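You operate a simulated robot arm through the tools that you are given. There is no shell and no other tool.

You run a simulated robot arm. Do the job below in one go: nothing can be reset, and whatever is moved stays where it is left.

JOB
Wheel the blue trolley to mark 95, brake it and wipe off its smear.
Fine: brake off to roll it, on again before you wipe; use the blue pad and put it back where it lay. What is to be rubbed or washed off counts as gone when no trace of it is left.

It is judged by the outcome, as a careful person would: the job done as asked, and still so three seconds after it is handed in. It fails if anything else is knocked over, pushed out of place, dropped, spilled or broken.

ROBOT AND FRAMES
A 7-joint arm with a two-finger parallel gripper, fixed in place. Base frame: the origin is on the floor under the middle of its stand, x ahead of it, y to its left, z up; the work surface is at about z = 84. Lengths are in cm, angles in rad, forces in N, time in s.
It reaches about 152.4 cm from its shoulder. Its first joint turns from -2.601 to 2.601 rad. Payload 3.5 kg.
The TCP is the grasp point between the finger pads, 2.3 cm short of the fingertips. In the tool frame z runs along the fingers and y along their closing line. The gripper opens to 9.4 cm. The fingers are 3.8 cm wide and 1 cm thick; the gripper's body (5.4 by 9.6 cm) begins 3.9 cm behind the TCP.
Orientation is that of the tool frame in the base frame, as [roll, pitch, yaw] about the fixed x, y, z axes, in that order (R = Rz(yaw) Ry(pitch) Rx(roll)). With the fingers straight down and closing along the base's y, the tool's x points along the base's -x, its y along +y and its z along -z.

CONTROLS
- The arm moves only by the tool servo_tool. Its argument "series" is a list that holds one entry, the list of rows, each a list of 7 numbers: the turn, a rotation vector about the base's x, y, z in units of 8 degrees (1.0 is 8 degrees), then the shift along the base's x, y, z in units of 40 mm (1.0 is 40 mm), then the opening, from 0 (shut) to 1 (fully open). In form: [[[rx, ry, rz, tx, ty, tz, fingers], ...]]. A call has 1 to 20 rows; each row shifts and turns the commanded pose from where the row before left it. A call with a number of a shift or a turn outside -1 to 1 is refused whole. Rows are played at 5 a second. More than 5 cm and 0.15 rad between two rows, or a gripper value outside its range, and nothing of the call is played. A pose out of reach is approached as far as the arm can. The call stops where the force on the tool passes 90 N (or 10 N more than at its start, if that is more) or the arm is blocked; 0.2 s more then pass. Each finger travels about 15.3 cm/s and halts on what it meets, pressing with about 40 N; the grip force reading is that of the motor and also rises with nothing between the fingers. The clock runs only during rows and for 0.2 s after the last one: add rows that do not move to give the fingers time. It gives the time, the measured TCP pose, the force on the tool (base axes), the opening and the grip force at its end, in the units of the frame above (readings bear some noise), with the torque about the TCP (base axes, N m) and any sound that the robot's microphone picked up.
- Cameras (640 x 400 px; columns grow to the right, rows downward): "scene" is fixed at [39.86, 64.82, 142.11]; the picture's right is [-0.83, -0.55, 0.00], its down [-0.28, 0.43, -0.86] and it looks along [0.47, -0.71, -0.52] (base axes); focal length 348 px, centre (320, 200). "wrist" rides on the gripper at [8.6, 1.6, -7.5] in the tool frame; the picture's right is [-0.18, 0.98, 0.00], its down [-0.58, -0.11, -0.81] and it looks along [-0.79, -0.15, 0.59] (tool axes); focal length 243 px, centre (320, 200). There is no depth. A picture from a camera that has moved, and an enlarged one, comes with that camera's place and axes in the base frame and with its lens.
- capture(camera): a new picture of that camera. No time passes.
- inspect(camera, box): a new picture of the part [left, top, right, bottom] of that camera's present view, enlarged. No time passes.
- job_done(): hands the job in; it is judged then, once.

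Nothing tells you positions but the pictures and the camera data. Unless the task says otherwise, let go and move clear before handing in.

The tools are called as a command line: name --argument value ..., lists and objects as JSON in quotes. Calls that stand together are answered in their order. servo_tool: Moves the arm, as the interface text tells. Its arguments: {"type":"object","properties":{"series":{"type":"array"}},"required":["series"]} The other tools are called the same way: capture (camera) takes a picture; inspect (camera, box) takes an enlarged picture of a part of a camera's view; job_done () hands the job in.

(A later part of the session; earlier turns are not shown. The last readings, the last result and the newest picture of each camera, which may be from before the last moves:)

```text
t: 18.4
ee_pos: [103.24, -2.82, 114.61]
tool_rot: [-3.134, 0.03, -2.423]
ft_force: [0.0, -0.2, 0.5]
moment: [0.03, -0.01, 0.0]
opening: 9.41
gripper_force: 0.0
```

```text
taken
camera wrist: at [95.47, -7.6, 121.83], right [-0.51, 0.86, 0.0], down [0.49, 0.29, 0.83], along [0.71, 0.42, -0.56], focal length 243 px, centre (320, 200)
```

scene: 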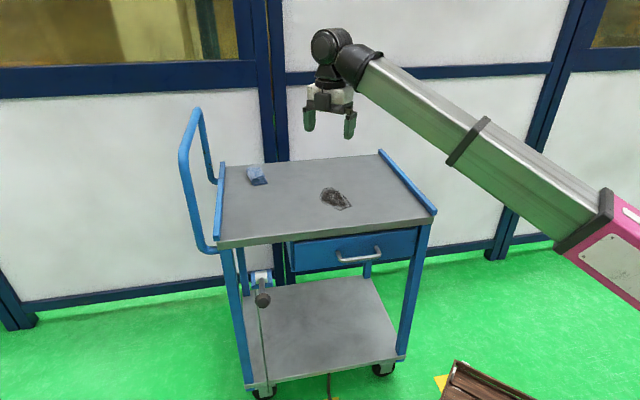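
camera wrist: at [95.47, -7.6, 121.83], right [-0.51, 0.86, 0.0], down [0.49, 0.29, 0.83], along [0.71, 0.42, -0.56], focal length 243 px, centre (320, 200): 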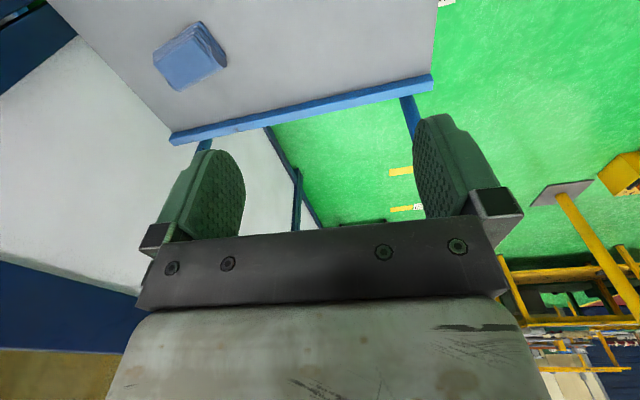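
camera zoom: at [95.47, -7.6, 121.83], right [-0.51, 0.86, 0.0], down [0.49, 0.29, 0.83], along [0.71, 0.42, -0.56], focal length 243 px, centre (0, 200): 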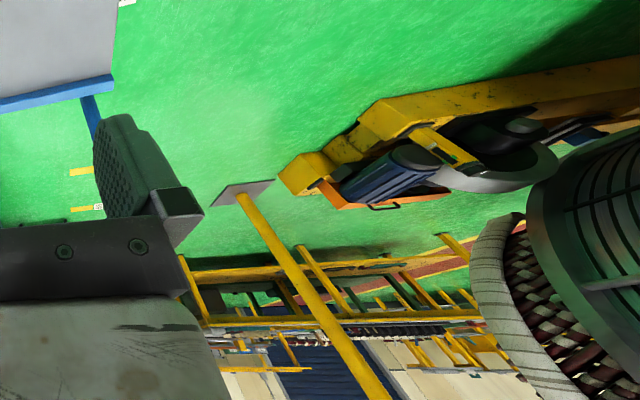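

servo_tool --series '[[[0, 0, -0.3, 0, 0, 0, 1], [0, 0, -0.6, 0, 0, 0, 1], [0, 0, -0.8, 0.1, 0, 0, 1], [0, 0, -0.8, 0.1, 0, 0, 1], [0, 0, -0.6, 0, 0, 0, 1], [0, 0, -0.3, 0, 0, 0, 1], [0, 0, 0, 0, 0, 0, 1]]]'

capture --camera "wrist"

inspect --camera "wrist" --box '[500, 100, 640, 240]'

```text
t: 20.1
ee_pos: [103.99, -2.79, 114.58]
tool_rot: [-3.133, 0.03, -2.898]
ft_force: [-0.4, 0.6, 0.0]
moment: [0.0, -0.03, -0.03]
opening: 9.44
gripper_force: 0.1
```

```text
taken
camera wrist: at [95.03, -3.5, 121.73], right [-0.06, 1.0, 0.0], down [0.56, 0.04, 0.83], along [0.82, 0.05, -0.56], focal length 243 px, centre (320, 200)
```

wrist: 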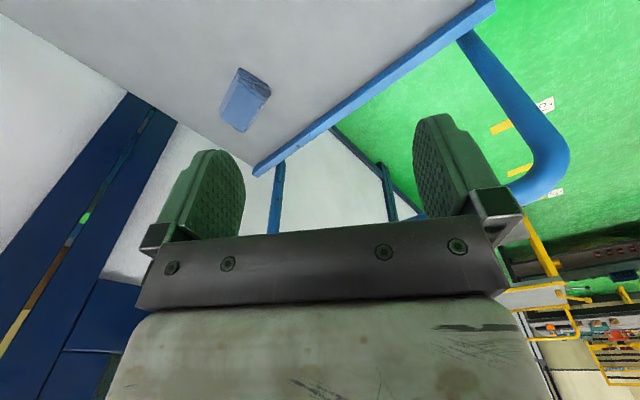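

```text
2.86 times, centred on (570, 170) of wrist
camera zoom: at [95.03, -3.5, 121.73], right [-0.06, 1.0, 0.0], down [0.56, 0.04, 0.83], along [0.82, 0.05, -0.56], focal length 693 px, centre (-394, 286)
```

zoom: 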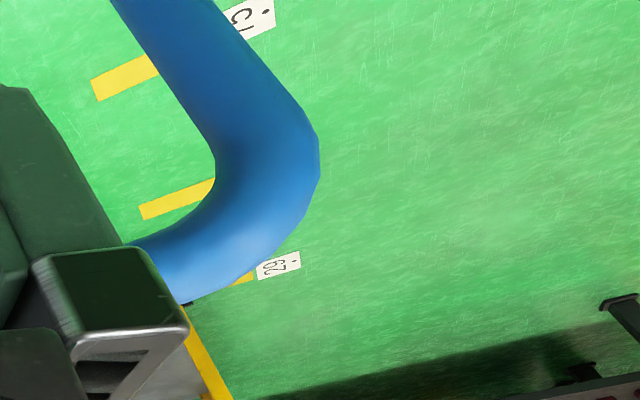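

inspect --camera "wrist" --box '[545, 186, 569, 201]'

inspect --camera "wrist" --box '[530, 90, 566, 112]'

inspect --camera "wrist" --box '[200, 50, 300, 140]'

```text
16.00 times, centred on (557, 194) of wrist
camera zoom: at [95.03, -3.5, 121.73], right [-0.06, 1.0, 0.0], down [0.56, 0.04, 0.83], along [0.82, 0.05, -0.56], focal length 3882 px, centre (-3472, 304)
```

zoom: 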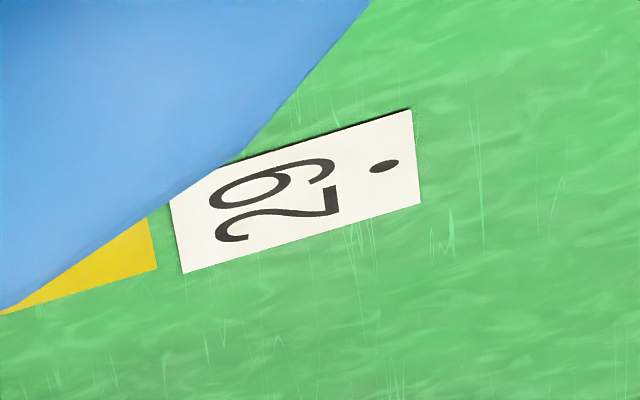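

```text
16.00 times, centred on (548, 101) of wrist
camera zoom: at [95.03, -3.5, 121.73], right [-0.06, 1.0, 0.0], down [0.56, 0.04, 0.83], along [0.82, 0.05, -0.56], focal length 3882 px, centre (-3328, 1784)
```

zoom: 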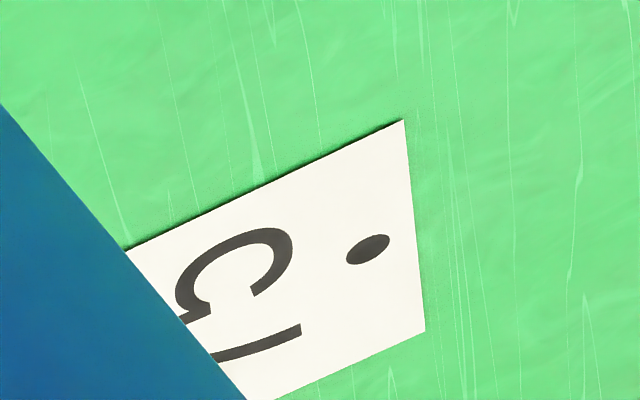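

```text
4.44 times, centred on (250, 95) of wrist
camera zoom: at [95.03, -3.5, 121.73], right [-0.06, 1.0, 0.0], down [0.56, 0.04, 0.83], along [0.82, 0.05, -0.56], focal length 1078 px, centre (631, 667)
```

zoom: 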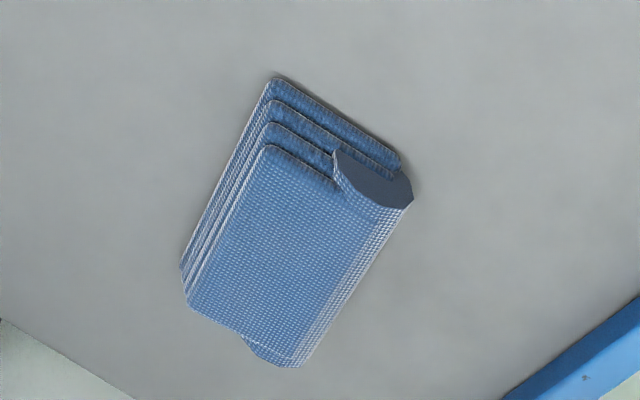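

The far plates read 75, 56 and 29 (dot marks the bottom), so they are look-alikes; the blue trolley's own row is 57, 62 and the hidden one, which should be 95, 50 cm toward the robot side. Next I take a close look at the brake lever on the near side.

servo_tool --series '[[[0, 0, 0.1, -0.2, 0.08, 0, 1], [0, 0, 0.2, -0.4, 0.15, 0, 1], [0, 0, 0.3, -0.5, 0.2, 0, 1], [0, 0, 0.3, -0.5, 0.2, 0, 1], [0, 0, 0.3, -0.5, 0.2, 0, 1], [0, 0, 0.3, -0.5, 0.2, 0, 1], [0, 0, 0.3, -0.5, 0.2, 0, 1], [0, 0, 0.3, -0.5, 0.2, 0, 1], [0, 0, 0.3, -0.5, 0.2, 0, 1], [0, 0, 0.3, -0.5, 0.2, 0, 1], [0, 0, 0.3, -0.5, 0.2, 0, 1], [0, 0, 0.3, -0.5, 0.2, 0, 1], [0, 0, 0.3, -0.5, 0.2, 0, 1], [0, 0, 0.3, -0.5, 0.2, 0, 1], [0, 0, 0.3, -0.5, 0.2, 0, 1], [0, 0, 0.3, -0.5, 0.2, 0, 1], [0, 0, 0.3, -0.5, 0.2, 0, 1], [0, 0, 0.3, -0.4, 0.15, 0, 1], [0, 0, 0.2, -0.2, 0.08, 0, 1], [0, 0, 0, 0, 0, 0, 1]]]'

capture --camera "wrist"

capture --camera "scene"

```text
t: 22.2
ee_pos: [86.45, 4.29, 114.58]
tool_rot: [-3.13, 0.047, -2.537]
ft_force: [8.0, -1.0, -11.0]
moment: [0.56, -0.42, 0.49]
opening: 9.39
gripper_force: 0.1
stopped in row 10: the force on the tool passed its limit at 94 N (the readings are from after the stop); the commanded pose is now the measured one
```

```text
taken
camera wrist: at [78.06, 0.48, 121.74], right [-0.41, 0.91, 0.0], down [0.5, 0.23, 0.83], along [0.76, 0.34, -0.55], focal length 243 px, centre (320, 200)
```

wrist: 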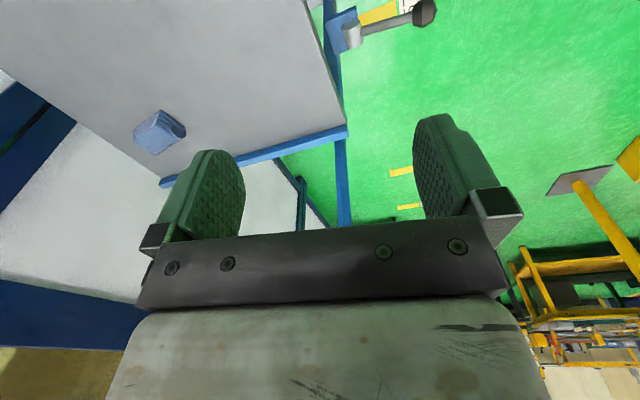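

```text
taken
```

scene: 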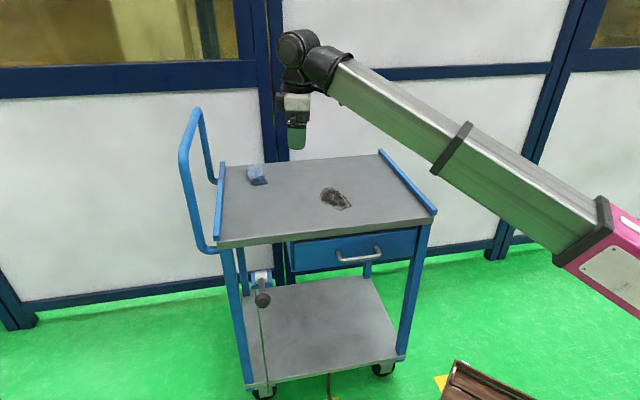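

The camera housing touched the forearm again; I back off, turn the camera sideways first, then go lower on the near side where the forearm slopes less.

servo_tool --series '[[[0, 0, 0, 0.2, 0, -0.1, 1], [0, 0, 0.2, 0.3, 0, -0.1, 1], [0, 0, 0.5, 0.1, 0, 0, 1], [0, 0, 0.8, 0, 0, 0, 1], [0, 0, 0.8, 0, 0, 0, 1], [0, 0, 0.8, 0, 0.2, 0, 1], [0, 0, 0.8, -0.2, 0.4, 0, 1], [0, 0, 0.8, -0.4, 0.4, 0, 1], [0, 0, 0.5, -0.5, 0.4, 0, 1], [0, 0, 0.2, -0.5, 0.4, 0, 1], [0, 0, 0, -0.5, 0.4, 0, 1], [0, 0, 0, -0.5, 0.4, 0, 1], [0, 0, 0, -0.5, 0.4, 0, 1], [0, 0, 0, -0.5, 0.4, 0, 1], [0, 0, 0, -0.3, 0.3, 0, 1], [0, 0, 0, -0.1, 0.1, 0, 1], [0, 0, 0, 0, 0, 0, 1]]]'

capture --camera "wrist"

capture --camera "scene"

```text
t: 25.8
ee_pos: [72.65, 19.45, 113.87]
tool_rot: [-3.133, 0.044, -1.783]
ft_force: [0.7, 0.0, 0.3]
moment: [-0.01, 0.01, -0.04]
opening: 9.38
gripper_force: 0.0
```

```text
taken
camera wrist: at [69.16, 10.94, 120.96], right [-0.92, 0.39, 0.0], down [0.21, 0.51, 0.83], along [0.32, 0.77, -0.55], focal length 243 px, centre (320, 200)
```

wrist: 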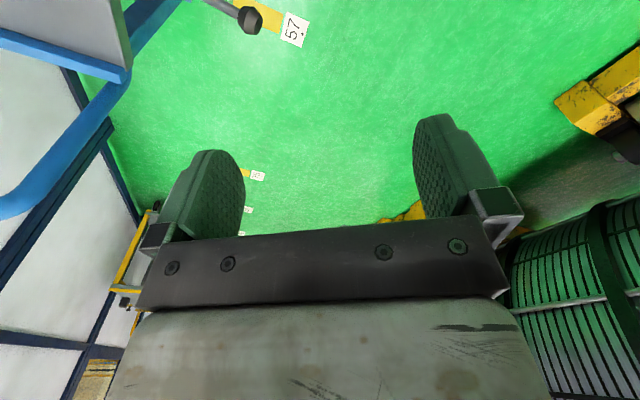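

```text
taken
```

scene: 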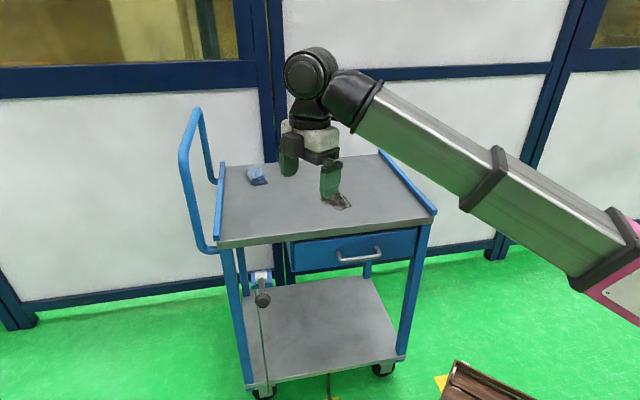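

servo_tool --series '[[[0, 0, 0, 0, 0, -0.2, 1], [0, 0, 0, 0, 0, -0.4, 1], [0, 0, 0, 0, 0, -0.6, 1], [0, 0, 0, 0, 0, -0.6, 1], [0, 0, 0, 0, 0, -0.6, 1], [0, 0, 0, 0, 0, -0.6, 1], [0, 0, 0, 0, 0, -0.6, 1], [0, 0, 0, 0, 0, -0.6, 1], [0, 0, 0, -0.2, 0, -0.6, 1], [0, 0, 0, -0.3, 0, -0.4, 1], [0, 0, 0, -0.3, 0, -0.2, 1], [0, 0, -0.2, -0.3, 0, 0, 1], [0, 0, -0.4, -0.2, 0, 0, 1], [0, 0, -0.6, 0, 0, 0, 1], [0, 0, -0.6, 0, 0, 0, 1], [0, 0, -0.6, 0, 0, 0, 1], [0, 0, -0.4, 0, 0, 0, 1], [0, 0, -0.2, 0, 0, 0, 1], [0, 0, 0, 0, 0, 0, 1]]]'

capture --camera "wrist"

inspect --camera "wrist" --box '[0, 0, 640, 1]'

capture --camera "scene"

```text
t: 29.8
ee_pos: [67.4, 19.39, 92.17]
tool_rot: [-3.129, 0.046, -2.203]
ft_force: [0.3, -0.1, -1.1]
moment: [-0.04, 0.02, 0.01]
opening: 9.41
gripper_force: 0.0
```

```text
taken
camera wrist: at [60.82, 13.11, 99.34], right [-0.68, 0.73, 0.0], down [0.4, 0.38, 0.83], along [0.61, 0.57, -0.55], focal length 243 px, centre (320, 200)
```

wrist: 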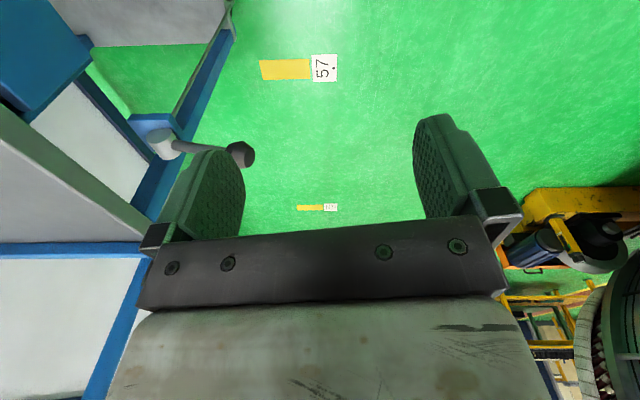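

```text
1.00 times, centred on (320, 0) of wrist (not enlarged: the box is as wide or as high as the picture)
camera zoom: at [60.82, 13.11, 99.34], right [-0.68, 0.73, 0.0], down [0.4, 0.38, 0.83], along [0.61, 0.57, -0.55], focal length 243 px, centre (320, 400)
```

zoom: 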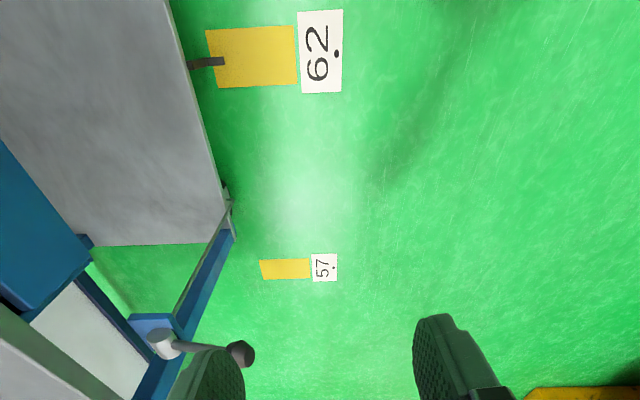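

```text
taken
```

scene: 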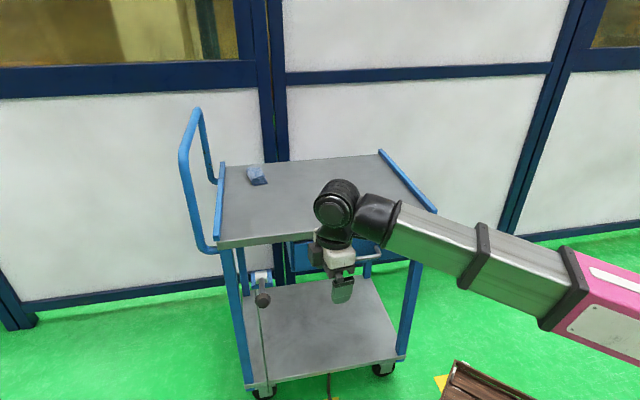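

The pointer tip sits at the middle of the 62 tape. I zoom in on the lever and its bracket for on/off signs.

inspect --camera "wrist" --box '[110, 90, 270, 190]'

inspect --camera "scene" --box '[240, 370, 290, 400]'

inspect --camera "scene" --box '[360, 350, 410, 385]'

```text
4.00 times, centred on (190, 140) of wrist
camera zoom: at [60.82, 13.11, 99.34], right [-0.68, 0.73, 0.0], down [0.4, 0.38, 0.83], along [0.61, 0.57, -0.55], focal length 970 px, centre (840, 440)
```

zoom: 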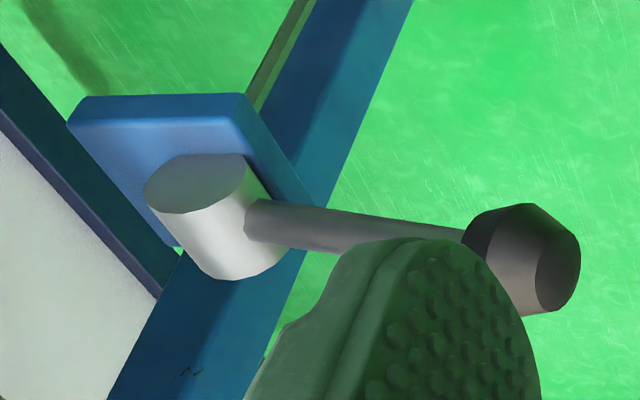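

```text
12.80 times, centred on (265, 385) of scene
camera zoom: at [39.86, 64.82, 142.11], right [-0.83, -0.55, 0.0], down [-0.28, 0.43, -0.86], along [0.47, -0.71, -0.52], focal length 4460 px, centre (1024, -2168)
```

zoom: 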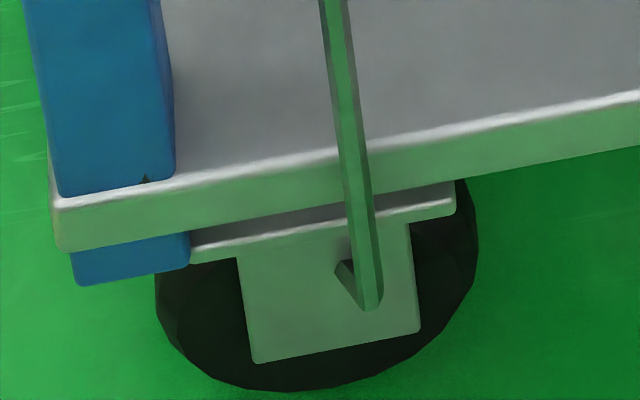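

```text
11.43 times, centred on (385, 368) of scene
camera zoom: at [39.86, 64.82, 142.11], right [-0.83, -0.55, 0.0], down [-0.28, 0.43, -0.86], along [0.47, -0.71, -0.52], focal length 3982 px, centre (-423, -1714)
```

zoom: 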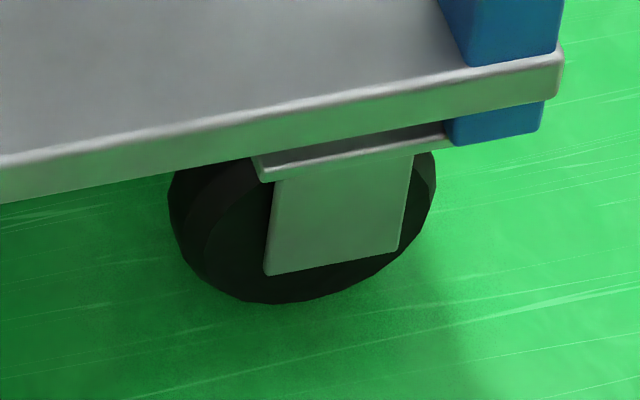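

The lever's drum axis runs along the trolley, and the lever now sticks straight out, a little above level. I'll turn the gripper so it closes along the trolley's axis and move above the knob (about [85.9, 21.5, 76]).

servo_tool --series '[[[0, 0, -0.2, 0, 0, 0, 1], [0, 0, -0.4, 0, 0, 0, 1], [0, 0, -0.7, 0, 0, 0, 1], [0, 0, -0.7, 0.1, 0.02, 0, 1], [0, 0, -0.7, 0.2, 0.02, 0, 1], [0, 0, -0.7, 0.3, 0.03, 0, 1], [0, 0, -0.7, 0.3, 0.03, 0, 1], [0, 0, -0.7, 0.3, 0.03, 0, 1], [0, 0, -0.7, 0.3, 0.03, 0, 1], [0, 0, -0.7, 0.3, 0.03, 0, 1], [0, 0, -0.7, 0.3, 0.03, 0, 1], [0, 0, -0.7, 0.3, 0.03, 0, 1], [0, 0, -0.7, 0.3, 0.04, 0, 1], [0, 0, -0.7, 0.3, 0.04, 0, 1], [0, 0, -0.7, 0.3, 0.04, 0, 1], [0, 0, -0.7, 0.3, 0.04, 0, 1], [0, 0, -0.7, 0.3, 0.04, 0, 1], [0, 0, -0.7, 0.3, 0.04, 0, 1], [0, 0, -0.5, 0.2, 0.04, 0, 1], [0, 0, -0.2, 0.13, 0, 0, 1]]]'

capture --camera "wrist"

inspect --camera "wrist" --box '[0, 0, 640, 1]'

capture --camera "scene"

```text
t: 34.0
ee_pos: [85.63, 21.69, 92.31]
tool_rot: [-3.129, 0.046, 2.334]
ft_force: [0.7, 0.9, -0.4]
moment: [-0.01, 0.02, -0.02]
opening: 9.41
gripper_force: 0.0
```

```text
taken
camera wrist: at [80.69, 29.2, 99.38], right [0.84, 0.55, 0.0], down [0.3, -0.46, 0.83], along [0.45, -0.7, -0.55], focal length 243 px, centre (320, 200)
```

wrist: 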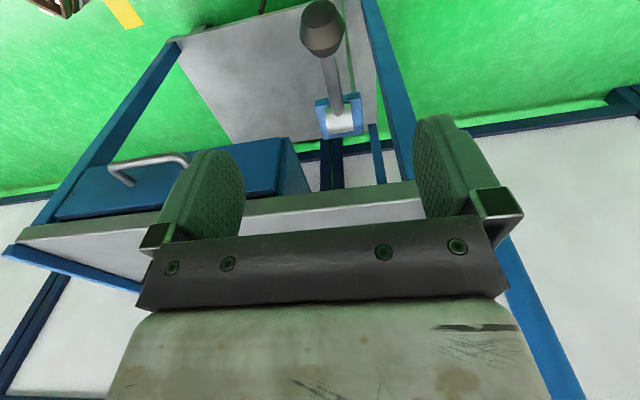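

```text
1.00 times, centred on (320, 0) of wrist (not enlarged: the box is as wide or as high as the picture)
camera zoom: at [80.69, 29.2, 99.38], right [0.84, 0.55, 0.0], down [0.3, -0.46, 0.83], along [0.45, -0.7, -0.55], focal length 243 px, centre (320, 400)
```

zoom: 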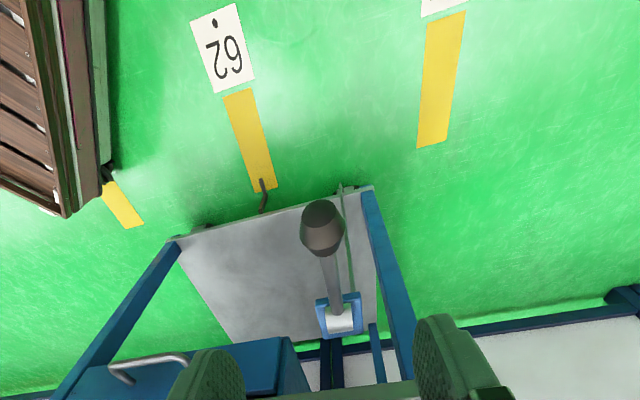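

```text
taken
```

scene: 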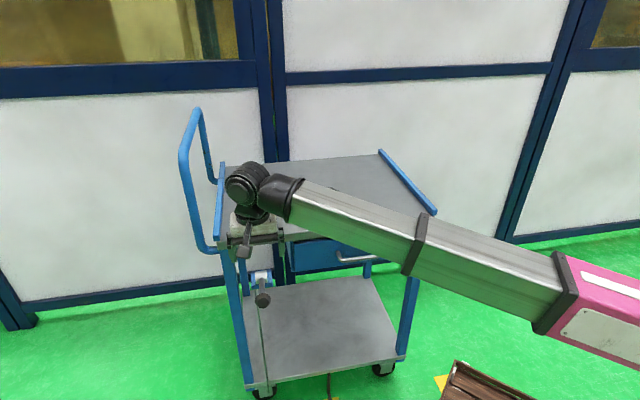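

The gripper is right over the knob with the lever lying between the finger planes; the hidden tape also shows beside the robot's base. I lower straight onto the knob.

servo_tool --series '[[[0, 0, 0, 0.03, -0.03, -0.2, 1], [0, 0, 0, 0, 0, -0.4, 1], [0, 0, 0, 0, 0, -0.5, 1], [0, 0, 0, 0, 0, -0.5, 1], [0, 0, 0, 0, 0, -0.5, 1], [0, 0, 0, 0, 0, -0.5, 1], [0, 0, 0, 0, 0, -0.5, 1], [0, 0, 0, 0, 0, -0.4, 1], [0, 0, 0, 0, 0, -0.3, 1], [0, 0, 0, 0, 0, -0.15, 1], [0, 0, 0, 0, 0, 0, 1]]]'

capture --camera "wrist"

inspect --camera "scene" --box '[200, 220, 330, 320]'

```text
t: 36.4
ee_pos: [85.85, 21.48, 76.38]
tool_rot: [-3.129, 0.046, 2.336]
ft_force: [-0.3, 0.5, -0.1]
moment: [0.0, 0.0, 0.0]
opening: 9.39
gripper_force: 0.0
```

```text
taken
camera wrist: at [80.84, 28.97, 83.52], right [0.84, 0.55, 0.0], down [0.31, -0.46, 0.83], along [0.45, -0.7, -0.55], focal length 243 px, centre (320, 200)
```

wrist: 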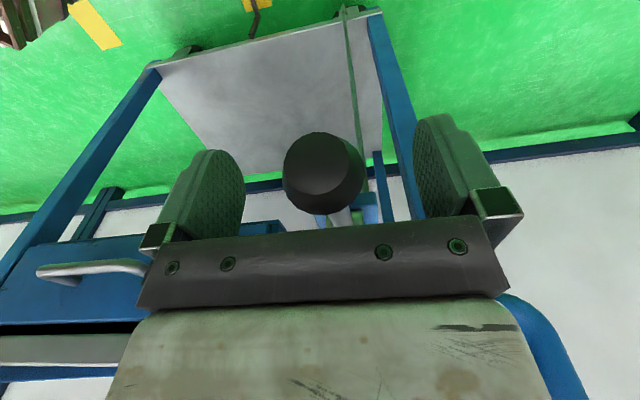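

```text
4.00 times, centred on (265, 270) of scene
camera zoom: at [39.86, 64.82, 142.11], right [-0.83, -0.55, 0.0], down [-0.28, 0.43, -0.86], along [0.47, -0.71, -0.52], focal length 1394 px, centre (540, -80)
```

zoom: 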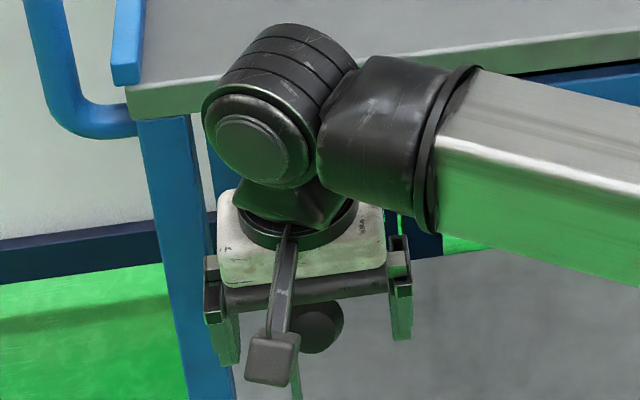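

The knob lies between the pads; I close the fingers on it.

servo_tool --series '[[[0, 0, 0, 0, 0, 0, 0.5], [0, 0, 0, 0, 0, 0, 0.3], [0, 0, 0, 0, 0, 0, 0.2], [0, 0, 0, 0, 0, 0, 0.2], [0, 0, 0, 0, 0, 0, 0.2]]]'

capture --camera "wrist"

```text
t: 37.6
ee_pos: [86.03, 21.53, 76.44]
tool_rot: [-3.13, 0.047, 2.335]
ft_force: [14.9, 13.6, -0.2]
moment: [0.1, -0.1, -0.02]
opening: 3.94
gripper_force: 44.8
```

```text
taken
camera wrist: at [80.93, 29.06, 83.52], right [0.84, 0.55, 0.0], down [0.3, -0.46, 0.83], along [0.46, -0.7, -0.55], focal length 243 px, centre (320, 200)
```

wrist: 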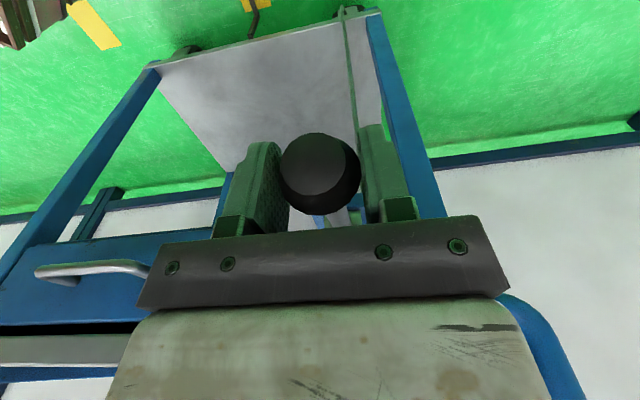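

The knob is gripped (3.9 cm). I try easing it down a little to feel which way the lever goes.

servo_tool --series '[[[0, 0, 0, 0.04, 0.04, 0, 0.2], [0, 0, 0, 0, 0, -0.08, 0.2], [0, 0, 0, 0, 0, -0.08, 0.2], [0, 0, 0, 0, 0, -0.08, 0.2], [0, 0, 0, 0, 0, 0, 0.2]]]'

```text
t: 38.8
ee_pos: [85.91, 21.62, 75.57]
tool_rot: [-3.129, 0.045, 2.335]
ft_force: [-0.8, 0.2, 30.4]
moment: [0.06, 0.05, -0.04]
opening: 3.89
gripper_force: 45.7
```

servo_tool --series '[[[0, 0, 0, 0, 0, -0.1, 0.2], [0, 0, 0, 0, 0, -0.1, 0.2], [0, 0, 0, 0, 0, 0, 0.2]]]'

capture --camera "wrist"

```text
t: 39.6
ee_pos: [85.89, 21.59, 74.73]
tool_rot: [-3.13, 0.046, 2.335]
ft_force: [-1.6, -0.8, 24.9]
moment: [0.13, 0.06, 0.01]
opening: 3.92
gripper_force: 45.2
```

```text
taken
camera wrist: at [80.92, 29.07, 81.81], right [0.84, 0.55, 0.0], down [0.3, -0.46, 0.83], along [0.45, -0.7, -0.55], focal length 243 px, centre (320, 200)
```

wrist: 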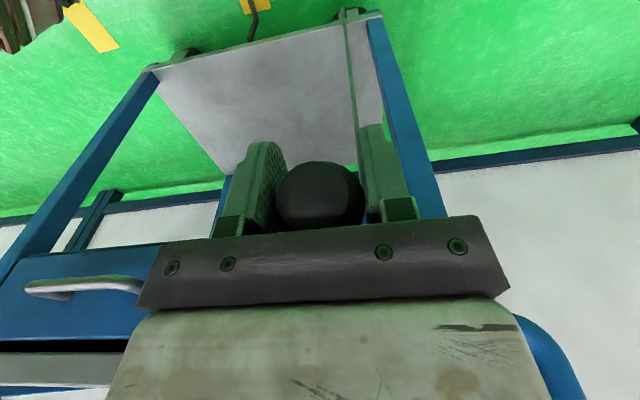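

The knob slid in the pads rather than following, so downward is its stop. I now ease upward instead.

servo_tool --series '[[[0, 0, 0, 0, 0, 0.15, 0.2], [0, 0, 0, 0, 0, 0.15, 0.2], [0, 0, 0, 0, 0, 0.15, 0.2], [0, 0, 0, 0, 0, 0.15, 0.2], [0, 0, 0, 0, 0, 0.1, 0.2], [0, 0, 0, 0, 0, 0, 0.2]]]'

capture --camera "wrist"

```text
t: 41.0
ee_pos: [85.94, 21.41, 77.45]
tool_rot: [-3.129, 0.045, 2.335]
ft_force: [6.8, -26.0, -17.2]
moment: [0.6, 0.36, 0.01]
opening: 3.89
gripper_force: 44.7
```

```text
taken
camera wrist: at [81.03, 29.02, 84.52], right [0.84, 0.55, 0.0], down [0.3, -0.46, 0.83], along [0.45, -0.7, -0.55], focal length 243 px, centre (320, 200)
```

wrist: 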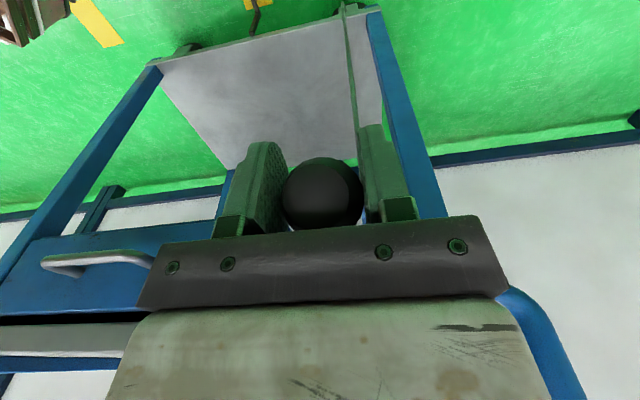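

The lever follows upward. I follow its arc inward and up about the drum (pivot near [94, 13.5, 73.4]).

servo_tool --series '[[[0, 0, 0, 0.06, -0.1, 0.05, 0.2], [0, 0, 0, 0.09, -0.1, 0.2, 0.2], [0, 0, 0, 0.1, -0.1, 0.21, 0.2], [0, 0, 0, 0.11, -0.11, 0.2, 0.2], [0, 0, 0, 0, 0, 0, 0.2]]]'

capture --camera "wrist"

inspect --camera "scene" --box '[200, 220, 330, 320]'

```text
t: 42.2
ee_pos: [87.26, 20.25, 80.15]
tool_rot: [-3.131, 0.044, 2.337]
ft_force: [-18.8, 8.0, 0.8]
moment: [0.76, 0.69, -0.04]
opening: 3.92
gripper_force: 44.6
```

```text
taken
camera wrist: at [82.36, 27.65, 87.27], right [0.84, 0.55, 0.0], down [0.31, -0.46, 0.83], along [0.45, -0.7, -0.55], focal length 243 px, centre (320, 200)
```

wrist: 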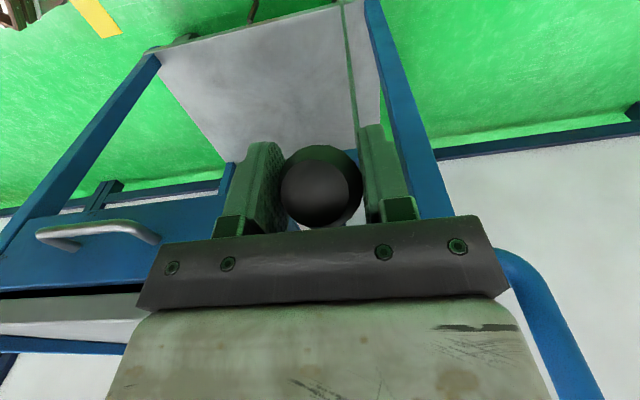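

```text
4.00 times, centred on (265, 270) of scene
camera zoom: at [39.86, 64.82, 142.11], right [-0.83, -0.55, 0.0], down [-0.28, 0.43, -0.86], along [0.47, -0.71, -0.52], focal length 1394 px, centre (540, -80)
```

zoom: 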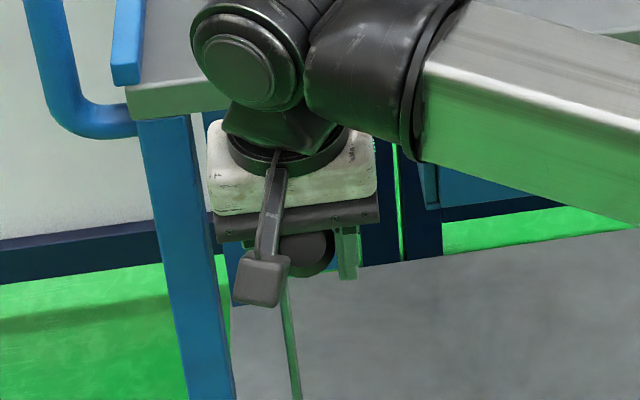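

servo_tool --series '[[[0, 0, 0, 0.02, -0.05, 0.2, 0.2], [0, 0, 0, 0.1, -0.1, 0.2, 0.2], [0, 0, 0, 0.12, -0.12, 0.18, 0.2], [0, 0, 0, 0.13, -0.13, 0.16, 0.2], [0, 0, 0, 0, 0, 0, 0.2]]]'

capture --camera "wrist"

inspect --camera "scene" --box '[200, 220, 330, 320]'

```text
t: 43.4
ee_pos: [88.86, 18.5, 82.97]
tool_rot: [-3.127, 0.044, 2.337]
ft_force: [2.5, 5.3, -16.4]
moment: [0.78, 0.87, 0.01]
opening: 3.9
gripper_force: 45.0
```

```text
taken
camera wrist: at [83.96, 26.0, 90.16], right [0.84, 0.55, 0.0], down [0.31, -0.46, 0.83], along [0.45, -0.7, -0.55], focal length 243 px, centre (320, 200)
```

wrist: 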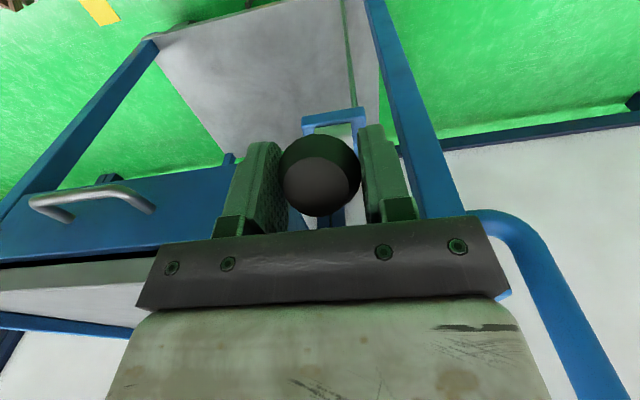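

```text
4.00 times, centred on (265, 270) of scene
camera zoom: at [39.86, 64.82, 142.11], right [-0.83, -0.55, 0.0], down [-0.28, 0.43, -0.86], along [0.47, -0.71, -0.52], focal length 1394 px, centre (540, -80)
```

zoom: 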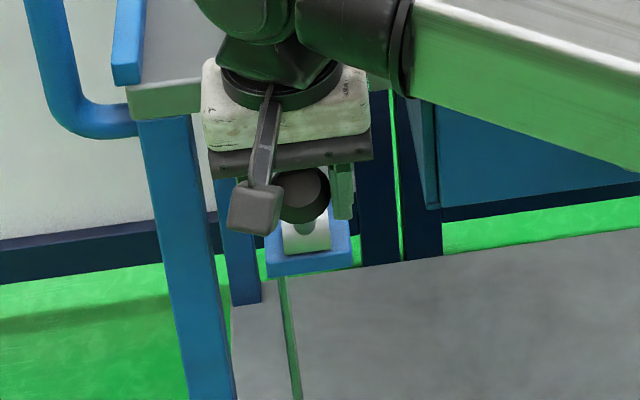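

servo_tool --series '[[[0, 0, 0, 0.12, -0.12, 0.14, 0.2], [0, 0, 0, 0.14, -0.14, 0.12, 0.2], [0, 0, 0, 0.15, -0.15, 0.1, 0.2], [0, 0, 0, 0, 0, 0, 0.2]]]'

capture --camera "wrist"

inspect --camera "scene" --box '[200, 200, 330, 300]'

```text
t: 44.4
ee_pos: [90.51, 16.86, 84.49]
tool_rot: [-3.13, 0.042, 2.336]
ft_force: [-5.6, 12.9, 2.5]
moment: [0.88, 0.92, -0.05]
opening: 3.93
gripper_force: 44.8
```

```text
taken
camera wrist: at [85.5, 24.36, 91.64], right [0.84, 0.55, 0.0], down [0.31, -0.46, 0.83], along [0.45, -0.7, -0.55], focal length 243 px, centre (320, 200)
```

wrist: 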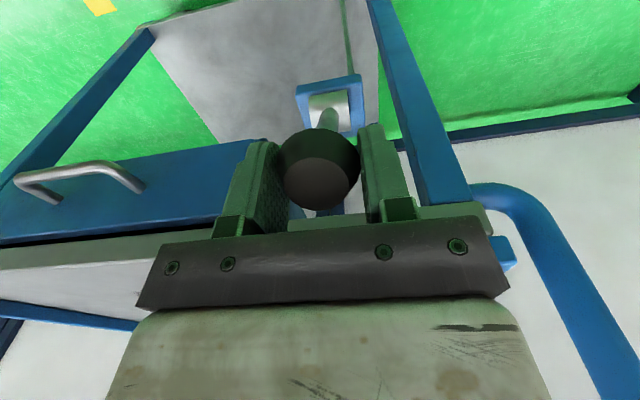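

```text
4.00 times, centred on (265, 250) of scene
camera zoom: at [39.86, 64.82, 142.11], right [-0.83, -0.55, 0.0], down [-0.28, 0.43, -0.86], along [0.47, -0.71, -0.52], focal length 1394 px, centre (540, 0)
```

zoom: 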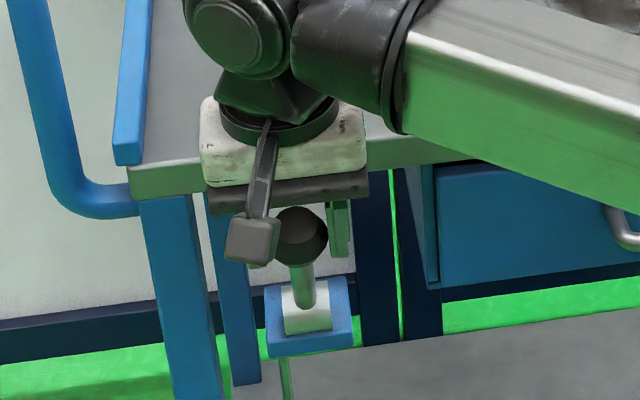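

servo_tool --series '[[[0, 0, 0, 0.12, -0.12, 0.06, 0.2], [0, 0, 0, 0.14, -0.14, 0.06, 0.2], [0, 0, 0, 0, 0, 0, 0.2]]]'

inspect --camera "scene" --box '[200, 200, 330, 300]'

```text
t: 45.2
ee_pos: [91.66, 15.66, 85.02]
tool_rot: [-3.128, 0.045, 2.334]
ft_force: [-8.4, 5.0, -2.1]
moment: [0.84, 1.01, 0.05]
opening: 3.92
gripper_force: 45.0
```

```text
4.00 times, centred on (265, 250) of scene
camera zoom: at [39.86, 64.82, 142.11], right [-0.83, -0.55, 0.0], down [-0.28, 0.43, -0.86], along [0.47, -0.71, -0.52], focal length 1394 px, centre (540, 0)
```

zoom: 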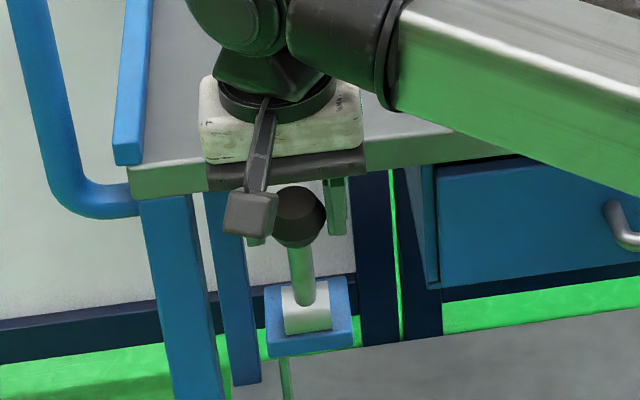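

servo_tool --series '[[[0, 0, 0, 0.14, -0.14, 0.04, 0.2], [0, 0, 0, 0.14, -0.14, 0.02, 0.2], [0, 0, 0, 0, 0, 0, 0.2]]]'

inspect --camera "scene" --box '[200, 200, 330, 300]'

capture --camera "wrist"

```text
t: 46.0
ee_pos: [92.74, 14.62, 85.22]
tool_rot: [-3.129, 0.046, 2.336]
ft_force: [-9.7, 3.0, 5.0]
moment: [0.77, 0.86, -0.07]
opening: 3.94
gripper_force: 44.9
```

```text
4.00 times, centred on (265, 250) of scene
camera zoom: at [39.86, 64.82, 142.11], right [-0.83, -0.55, 0.0], down [-0.28, 0.43, -0.86], along [0.47, -0.71, -0.52], focal length 1394 px, centre (540, 0)
```

zoom: 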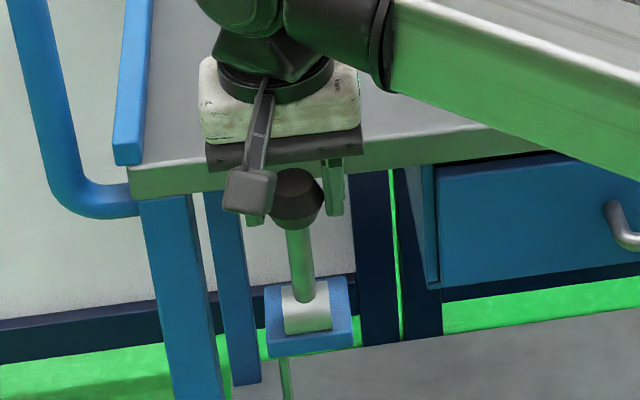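

```text
taken
camera wrist: at [87.77, 22.1, 92.4], right [0.84, 0.55, 0.0], down [0.3, -0.46, 0.83], along [0.45, -0.7, -0.55], focal length 243 px, centre (320, 200)
```

wrist: 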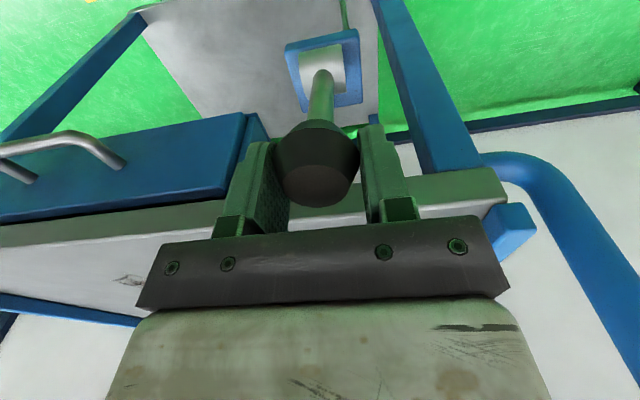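

servo_tool --series '[[[0, 0, 0, 0.12, -0.12, 0.0, 0.2], [0, 0, 0, 0, 0, 0, 0.2]]]'

servo_tool --series '[[[0, 0, 0, 0.12, -0.12, 0.0, 0.2], [0, 0, 0, 0, 0, 0, 0.2]]]'

inspect --camera "scene" --box '[200, 200, 330, 300]'

capture --camera "wrist"

```text
t: 46.6
ee_pos: [93.21, 14.07, 85.37]
tool_rot: [-3.13, 0.044, 2.336]
ft_force: [-11.4, 3.0, 18.7]
moment: [0.73, 0.75, 0.07]
opening: 3.93
gripper_force: 44.9
```

```text
t: 47.2
ee_pos: [93.44, 13.86, 85.14]
tool_rot: [-3.129, 0.042, 2.337]
ft_force: [-26.3, 16.0, 5.1]
moment: [0.1, 0.15, 0.04]
opening: 3.93
gripper_force: 45.5
```

```text
4.00 times, centred on (265, 250) of scene
camera zoom: at [39.86, 64.82, 142.11], right [-0.83, -0.55, 0.0], down [-0.28, 0.43, -0.86], along [0.47, -0.71, -0.52], focal length 1394 px, centre (540, 0)
```

zoom: 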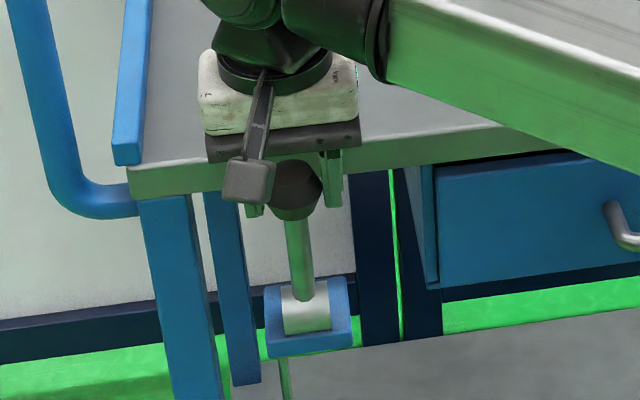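

```text
taken
camera wrist: at [88.51, 21.38, 92.32], right [0.84, 0.55, 0.0], down [0.31, -0.46, 0.83], along [0.45, -0.7, -0.56], focal length 243 px, centre (320, 200)
```

wrist: 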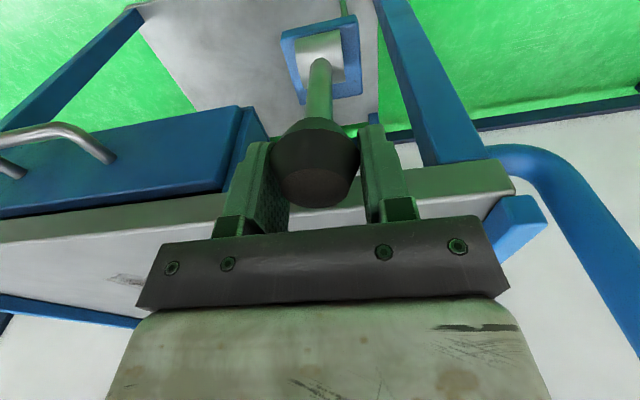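

The lever has reached a stop standing upright (force rose to about 30 N). I back off slightly, let go and rise clear to see if it stays.

servo_tool --series '[[[0, 0, 0, -0.05, 0.05, 0, 0.2], [0, 0, 0, 0, 0, 0, 0.5], [0, 0, 0, 0, 0, 0, 0.9], [0, 0, 0, 0, 0, 0, 0.9], [0, 0, 0, 0, 0, 0.2, 0.9], [0, 0, 0, 0, 0, 0.4, 0.9], [0, 0, 0, 0, 0, 0.5, 0.9], [0, 0, 0, 0, 0, 0.5, 0.9], [0, 0, 0, 0, 0, 0.5, 0.9], [0, 0, 0, 0, 0, 0.5, 0.9], [0, 0, 0, 0, 0, 0.5, 0.9], [0, 0, 0, 0, 0, 0.5, 0.9], [0, 0, 0, 0, 0, 0.4, 0.9], [0, 0, 0, 0, 0, 0.2, 0.9], [0, 0, 0, 0, 0, 0, 0.9]]]'

capture --camera "wrist"

capture --camera "scene"

```text
t: 50.4
ee_pos: [93.38, 13.9, 102.05]
tool_rot: [-3.132, 0.044, 2.336]
ft_force: [-0.5, -0.1, 0.4]
moment: [0.01, 0.01, 0.02]
opening: 8.42
gripper_force: 0.1
```

```text
taken
camera wrist: at [88.47, 21.37, 109.19], right [0.84, 0.55, 0.0], down [0.31, -0.46, 0.83], along [0.45, -0.7, -0.55], focal length 243 px, centre (320, 200)
```

wrist: 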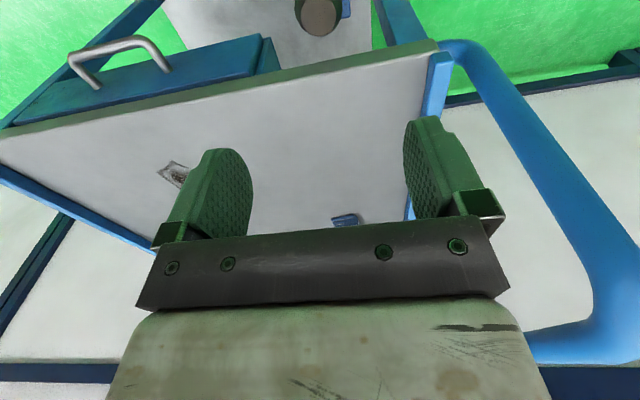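

```text
taken
```

scene: 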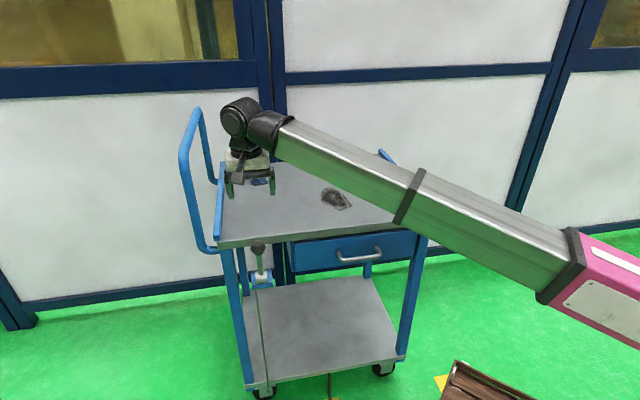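

The lever stays upright. I check the caster's brake link for a visible change.

inspect --camera "scene" --box '[240, 370, 290, 400]'

inspect --camera "scene" --box '[230, 235, 290, 300]'

inspect --camera "scene" --box '[160, 90, 320, 190]'

```text
12.80 times, centred on (265, 385) of scene
camera zoom: at [39.86, 64.82, 142.11], right [-0.83, -0.55, 0.0], down [-0.28, 0.43, -0.86], along [0.47, -0.71, -0.52], focal length 4460 px, centre (1024, -2168)
```

zoom: 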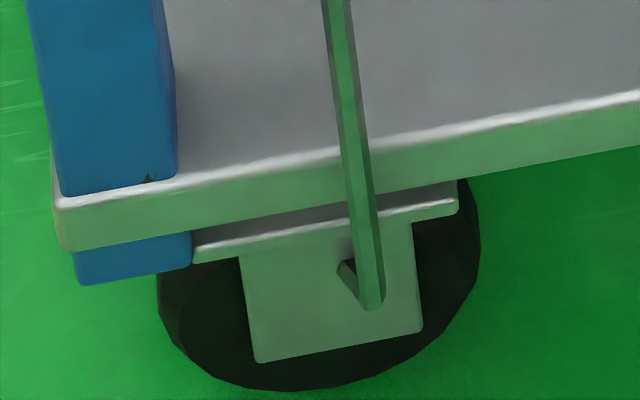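

```text
6.15 times, centred on (260, 268) of scene
camera zoom: at [39.86, 64.82, 142.11], right [-0.83, -0.55, 0.0], down [-0.28, 0.43, -0.86], along [0.47, -0.71, -0.52], focal length 2144 px, centre (689, -215)
```

zoom: 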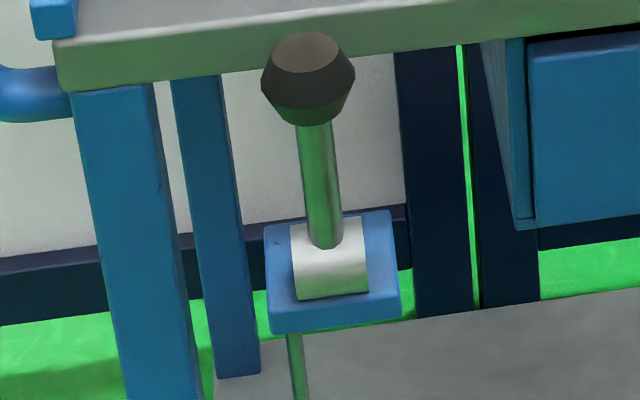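

```text
4.00 times, centred on (240, 140) of scene
camera zoom: at [39.86, 64.82, 142.11], right [-0.83, -0.55, 0.0], down [-0.28, 0.43, -0.86], along [0.47, -0.71, -0.52], focal length 1394 px, centre (640, 440)
```

zoom: 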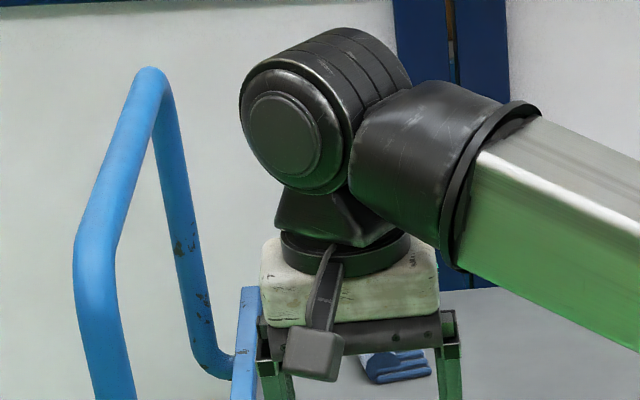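

The brake lever is up. Next is the push handle; I zoom in to fix the crossbar's place.

inspect --camera "wrist" --box '[440, 150, 640, 400]'

inspect --camera "scene" --box '[150, 90, 250, 260]'

```text
1.60 times, centred on (540, 275) of wrist
camera zoom: at [88.47, 21.37, 109.19], right [0.84, 0.55, 0.0], down [0.31, -0.46, 0.83], along [0.45, -0.7, -0.55], focal length 388 px, centre (-32, 80)
```

zoom: 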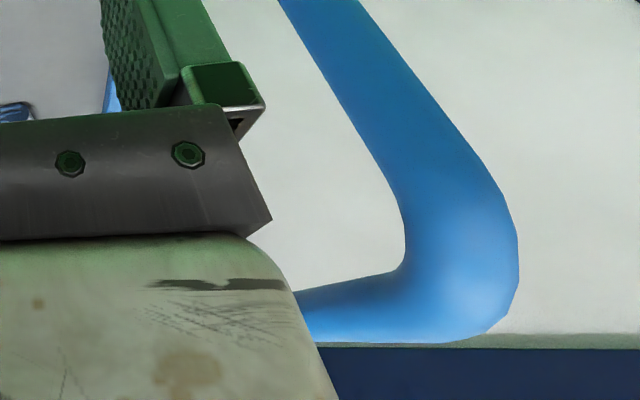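

```text
2.35 times, centred on (200, 175) of scene
camera zoom: at [39.86, 64.82, 142.11], right [-0.83, -0.55, 0.0], down [-0.28, 0.43, -0.86], along [0.47, -0.71, -0.52], focal length 820 px, centre (602, 259)
```

zoom: 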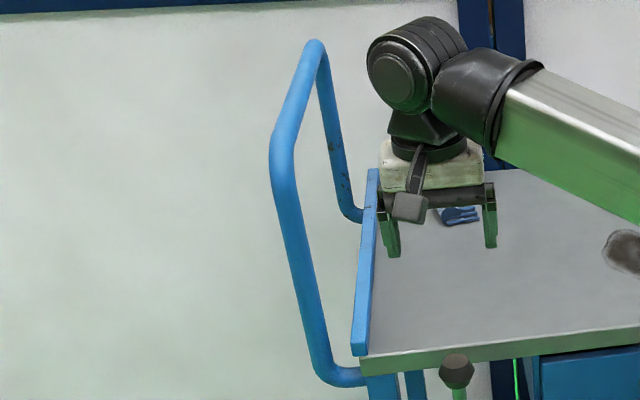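

The crossbar runs across at about z 107.5, its middle near [122.7, 5.3]. I'll turn the gripper half round first (camera on the side away from the forearm), still low here, then go up and over the bar.

servo_tool --series '[[[0, 0, 0.3, 0, 0, 0, 1], [0, 0, 0.6, 0, 0, 0, 1], [0, 0, 0.9, 0, 0, 0, 1], [0, 0, 0.9, 0, 0, 0, 1], [0, 0, 0.9, 0, 0, 0, 1], [0, 0, 0.9, 0, 0, 0, 1], [0, 0, 0.9, 0, 0, 0, 1], [0, 0, 0.9, 0, 0, 0, 1], [0, 0, 0.9, 0, 0, 0, 1], [0, 0, 0.9, 0, 0, 0, 1], [0, 0, 0.9, 0, 0, 0, 1], [0, 0, 0.9, 0, 0, 0, 1], [0, 0, 0.9, 0, 0, 0, 1], [0, 0, 0.9, 0, 0, 0, 1], [0, 0, 0.9, 0, 0, 0, 1], [0, 0, 0.9, 0, 0, 0, 1], [0, 0, 0.9, 0, 0, 0, 1], [0, 0, 0.9, 0, 0, 0, 1], [0, 0, 0.6, 0, 0, 0, 1], [0, 0, 0.3, 0, 0, 0, 1]]]'

capture --camera "wrist"

```text
t: 54.6
ee_pos: [93.48, 13.93, 102.02]
tool_rot: [-3.131, 0.045, -1.684]
ft_force: [0.3, 1.2, 1.0]
moment: [0.03, 0.01, -0.03]
opening: 9.37
gripper_force: 0.0
```

```text
taken
camera wrist: at [90.76, 4.94, 109.11], right [-0.96, 0.29, 0.0], down [0.16, 0.53, 0.83], along [0.25, 0.8, -0.55], focal length 243 px, centre (320, 200)
```

wrist: 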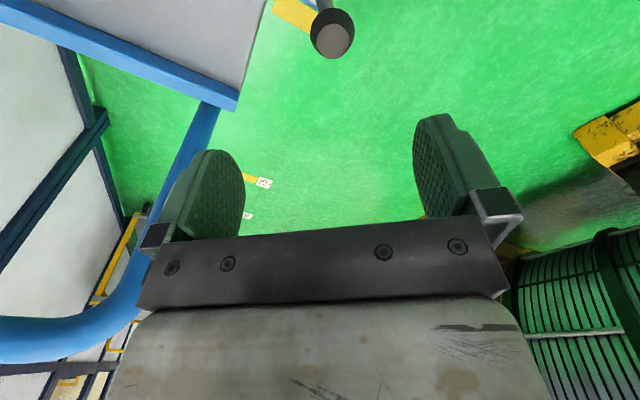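

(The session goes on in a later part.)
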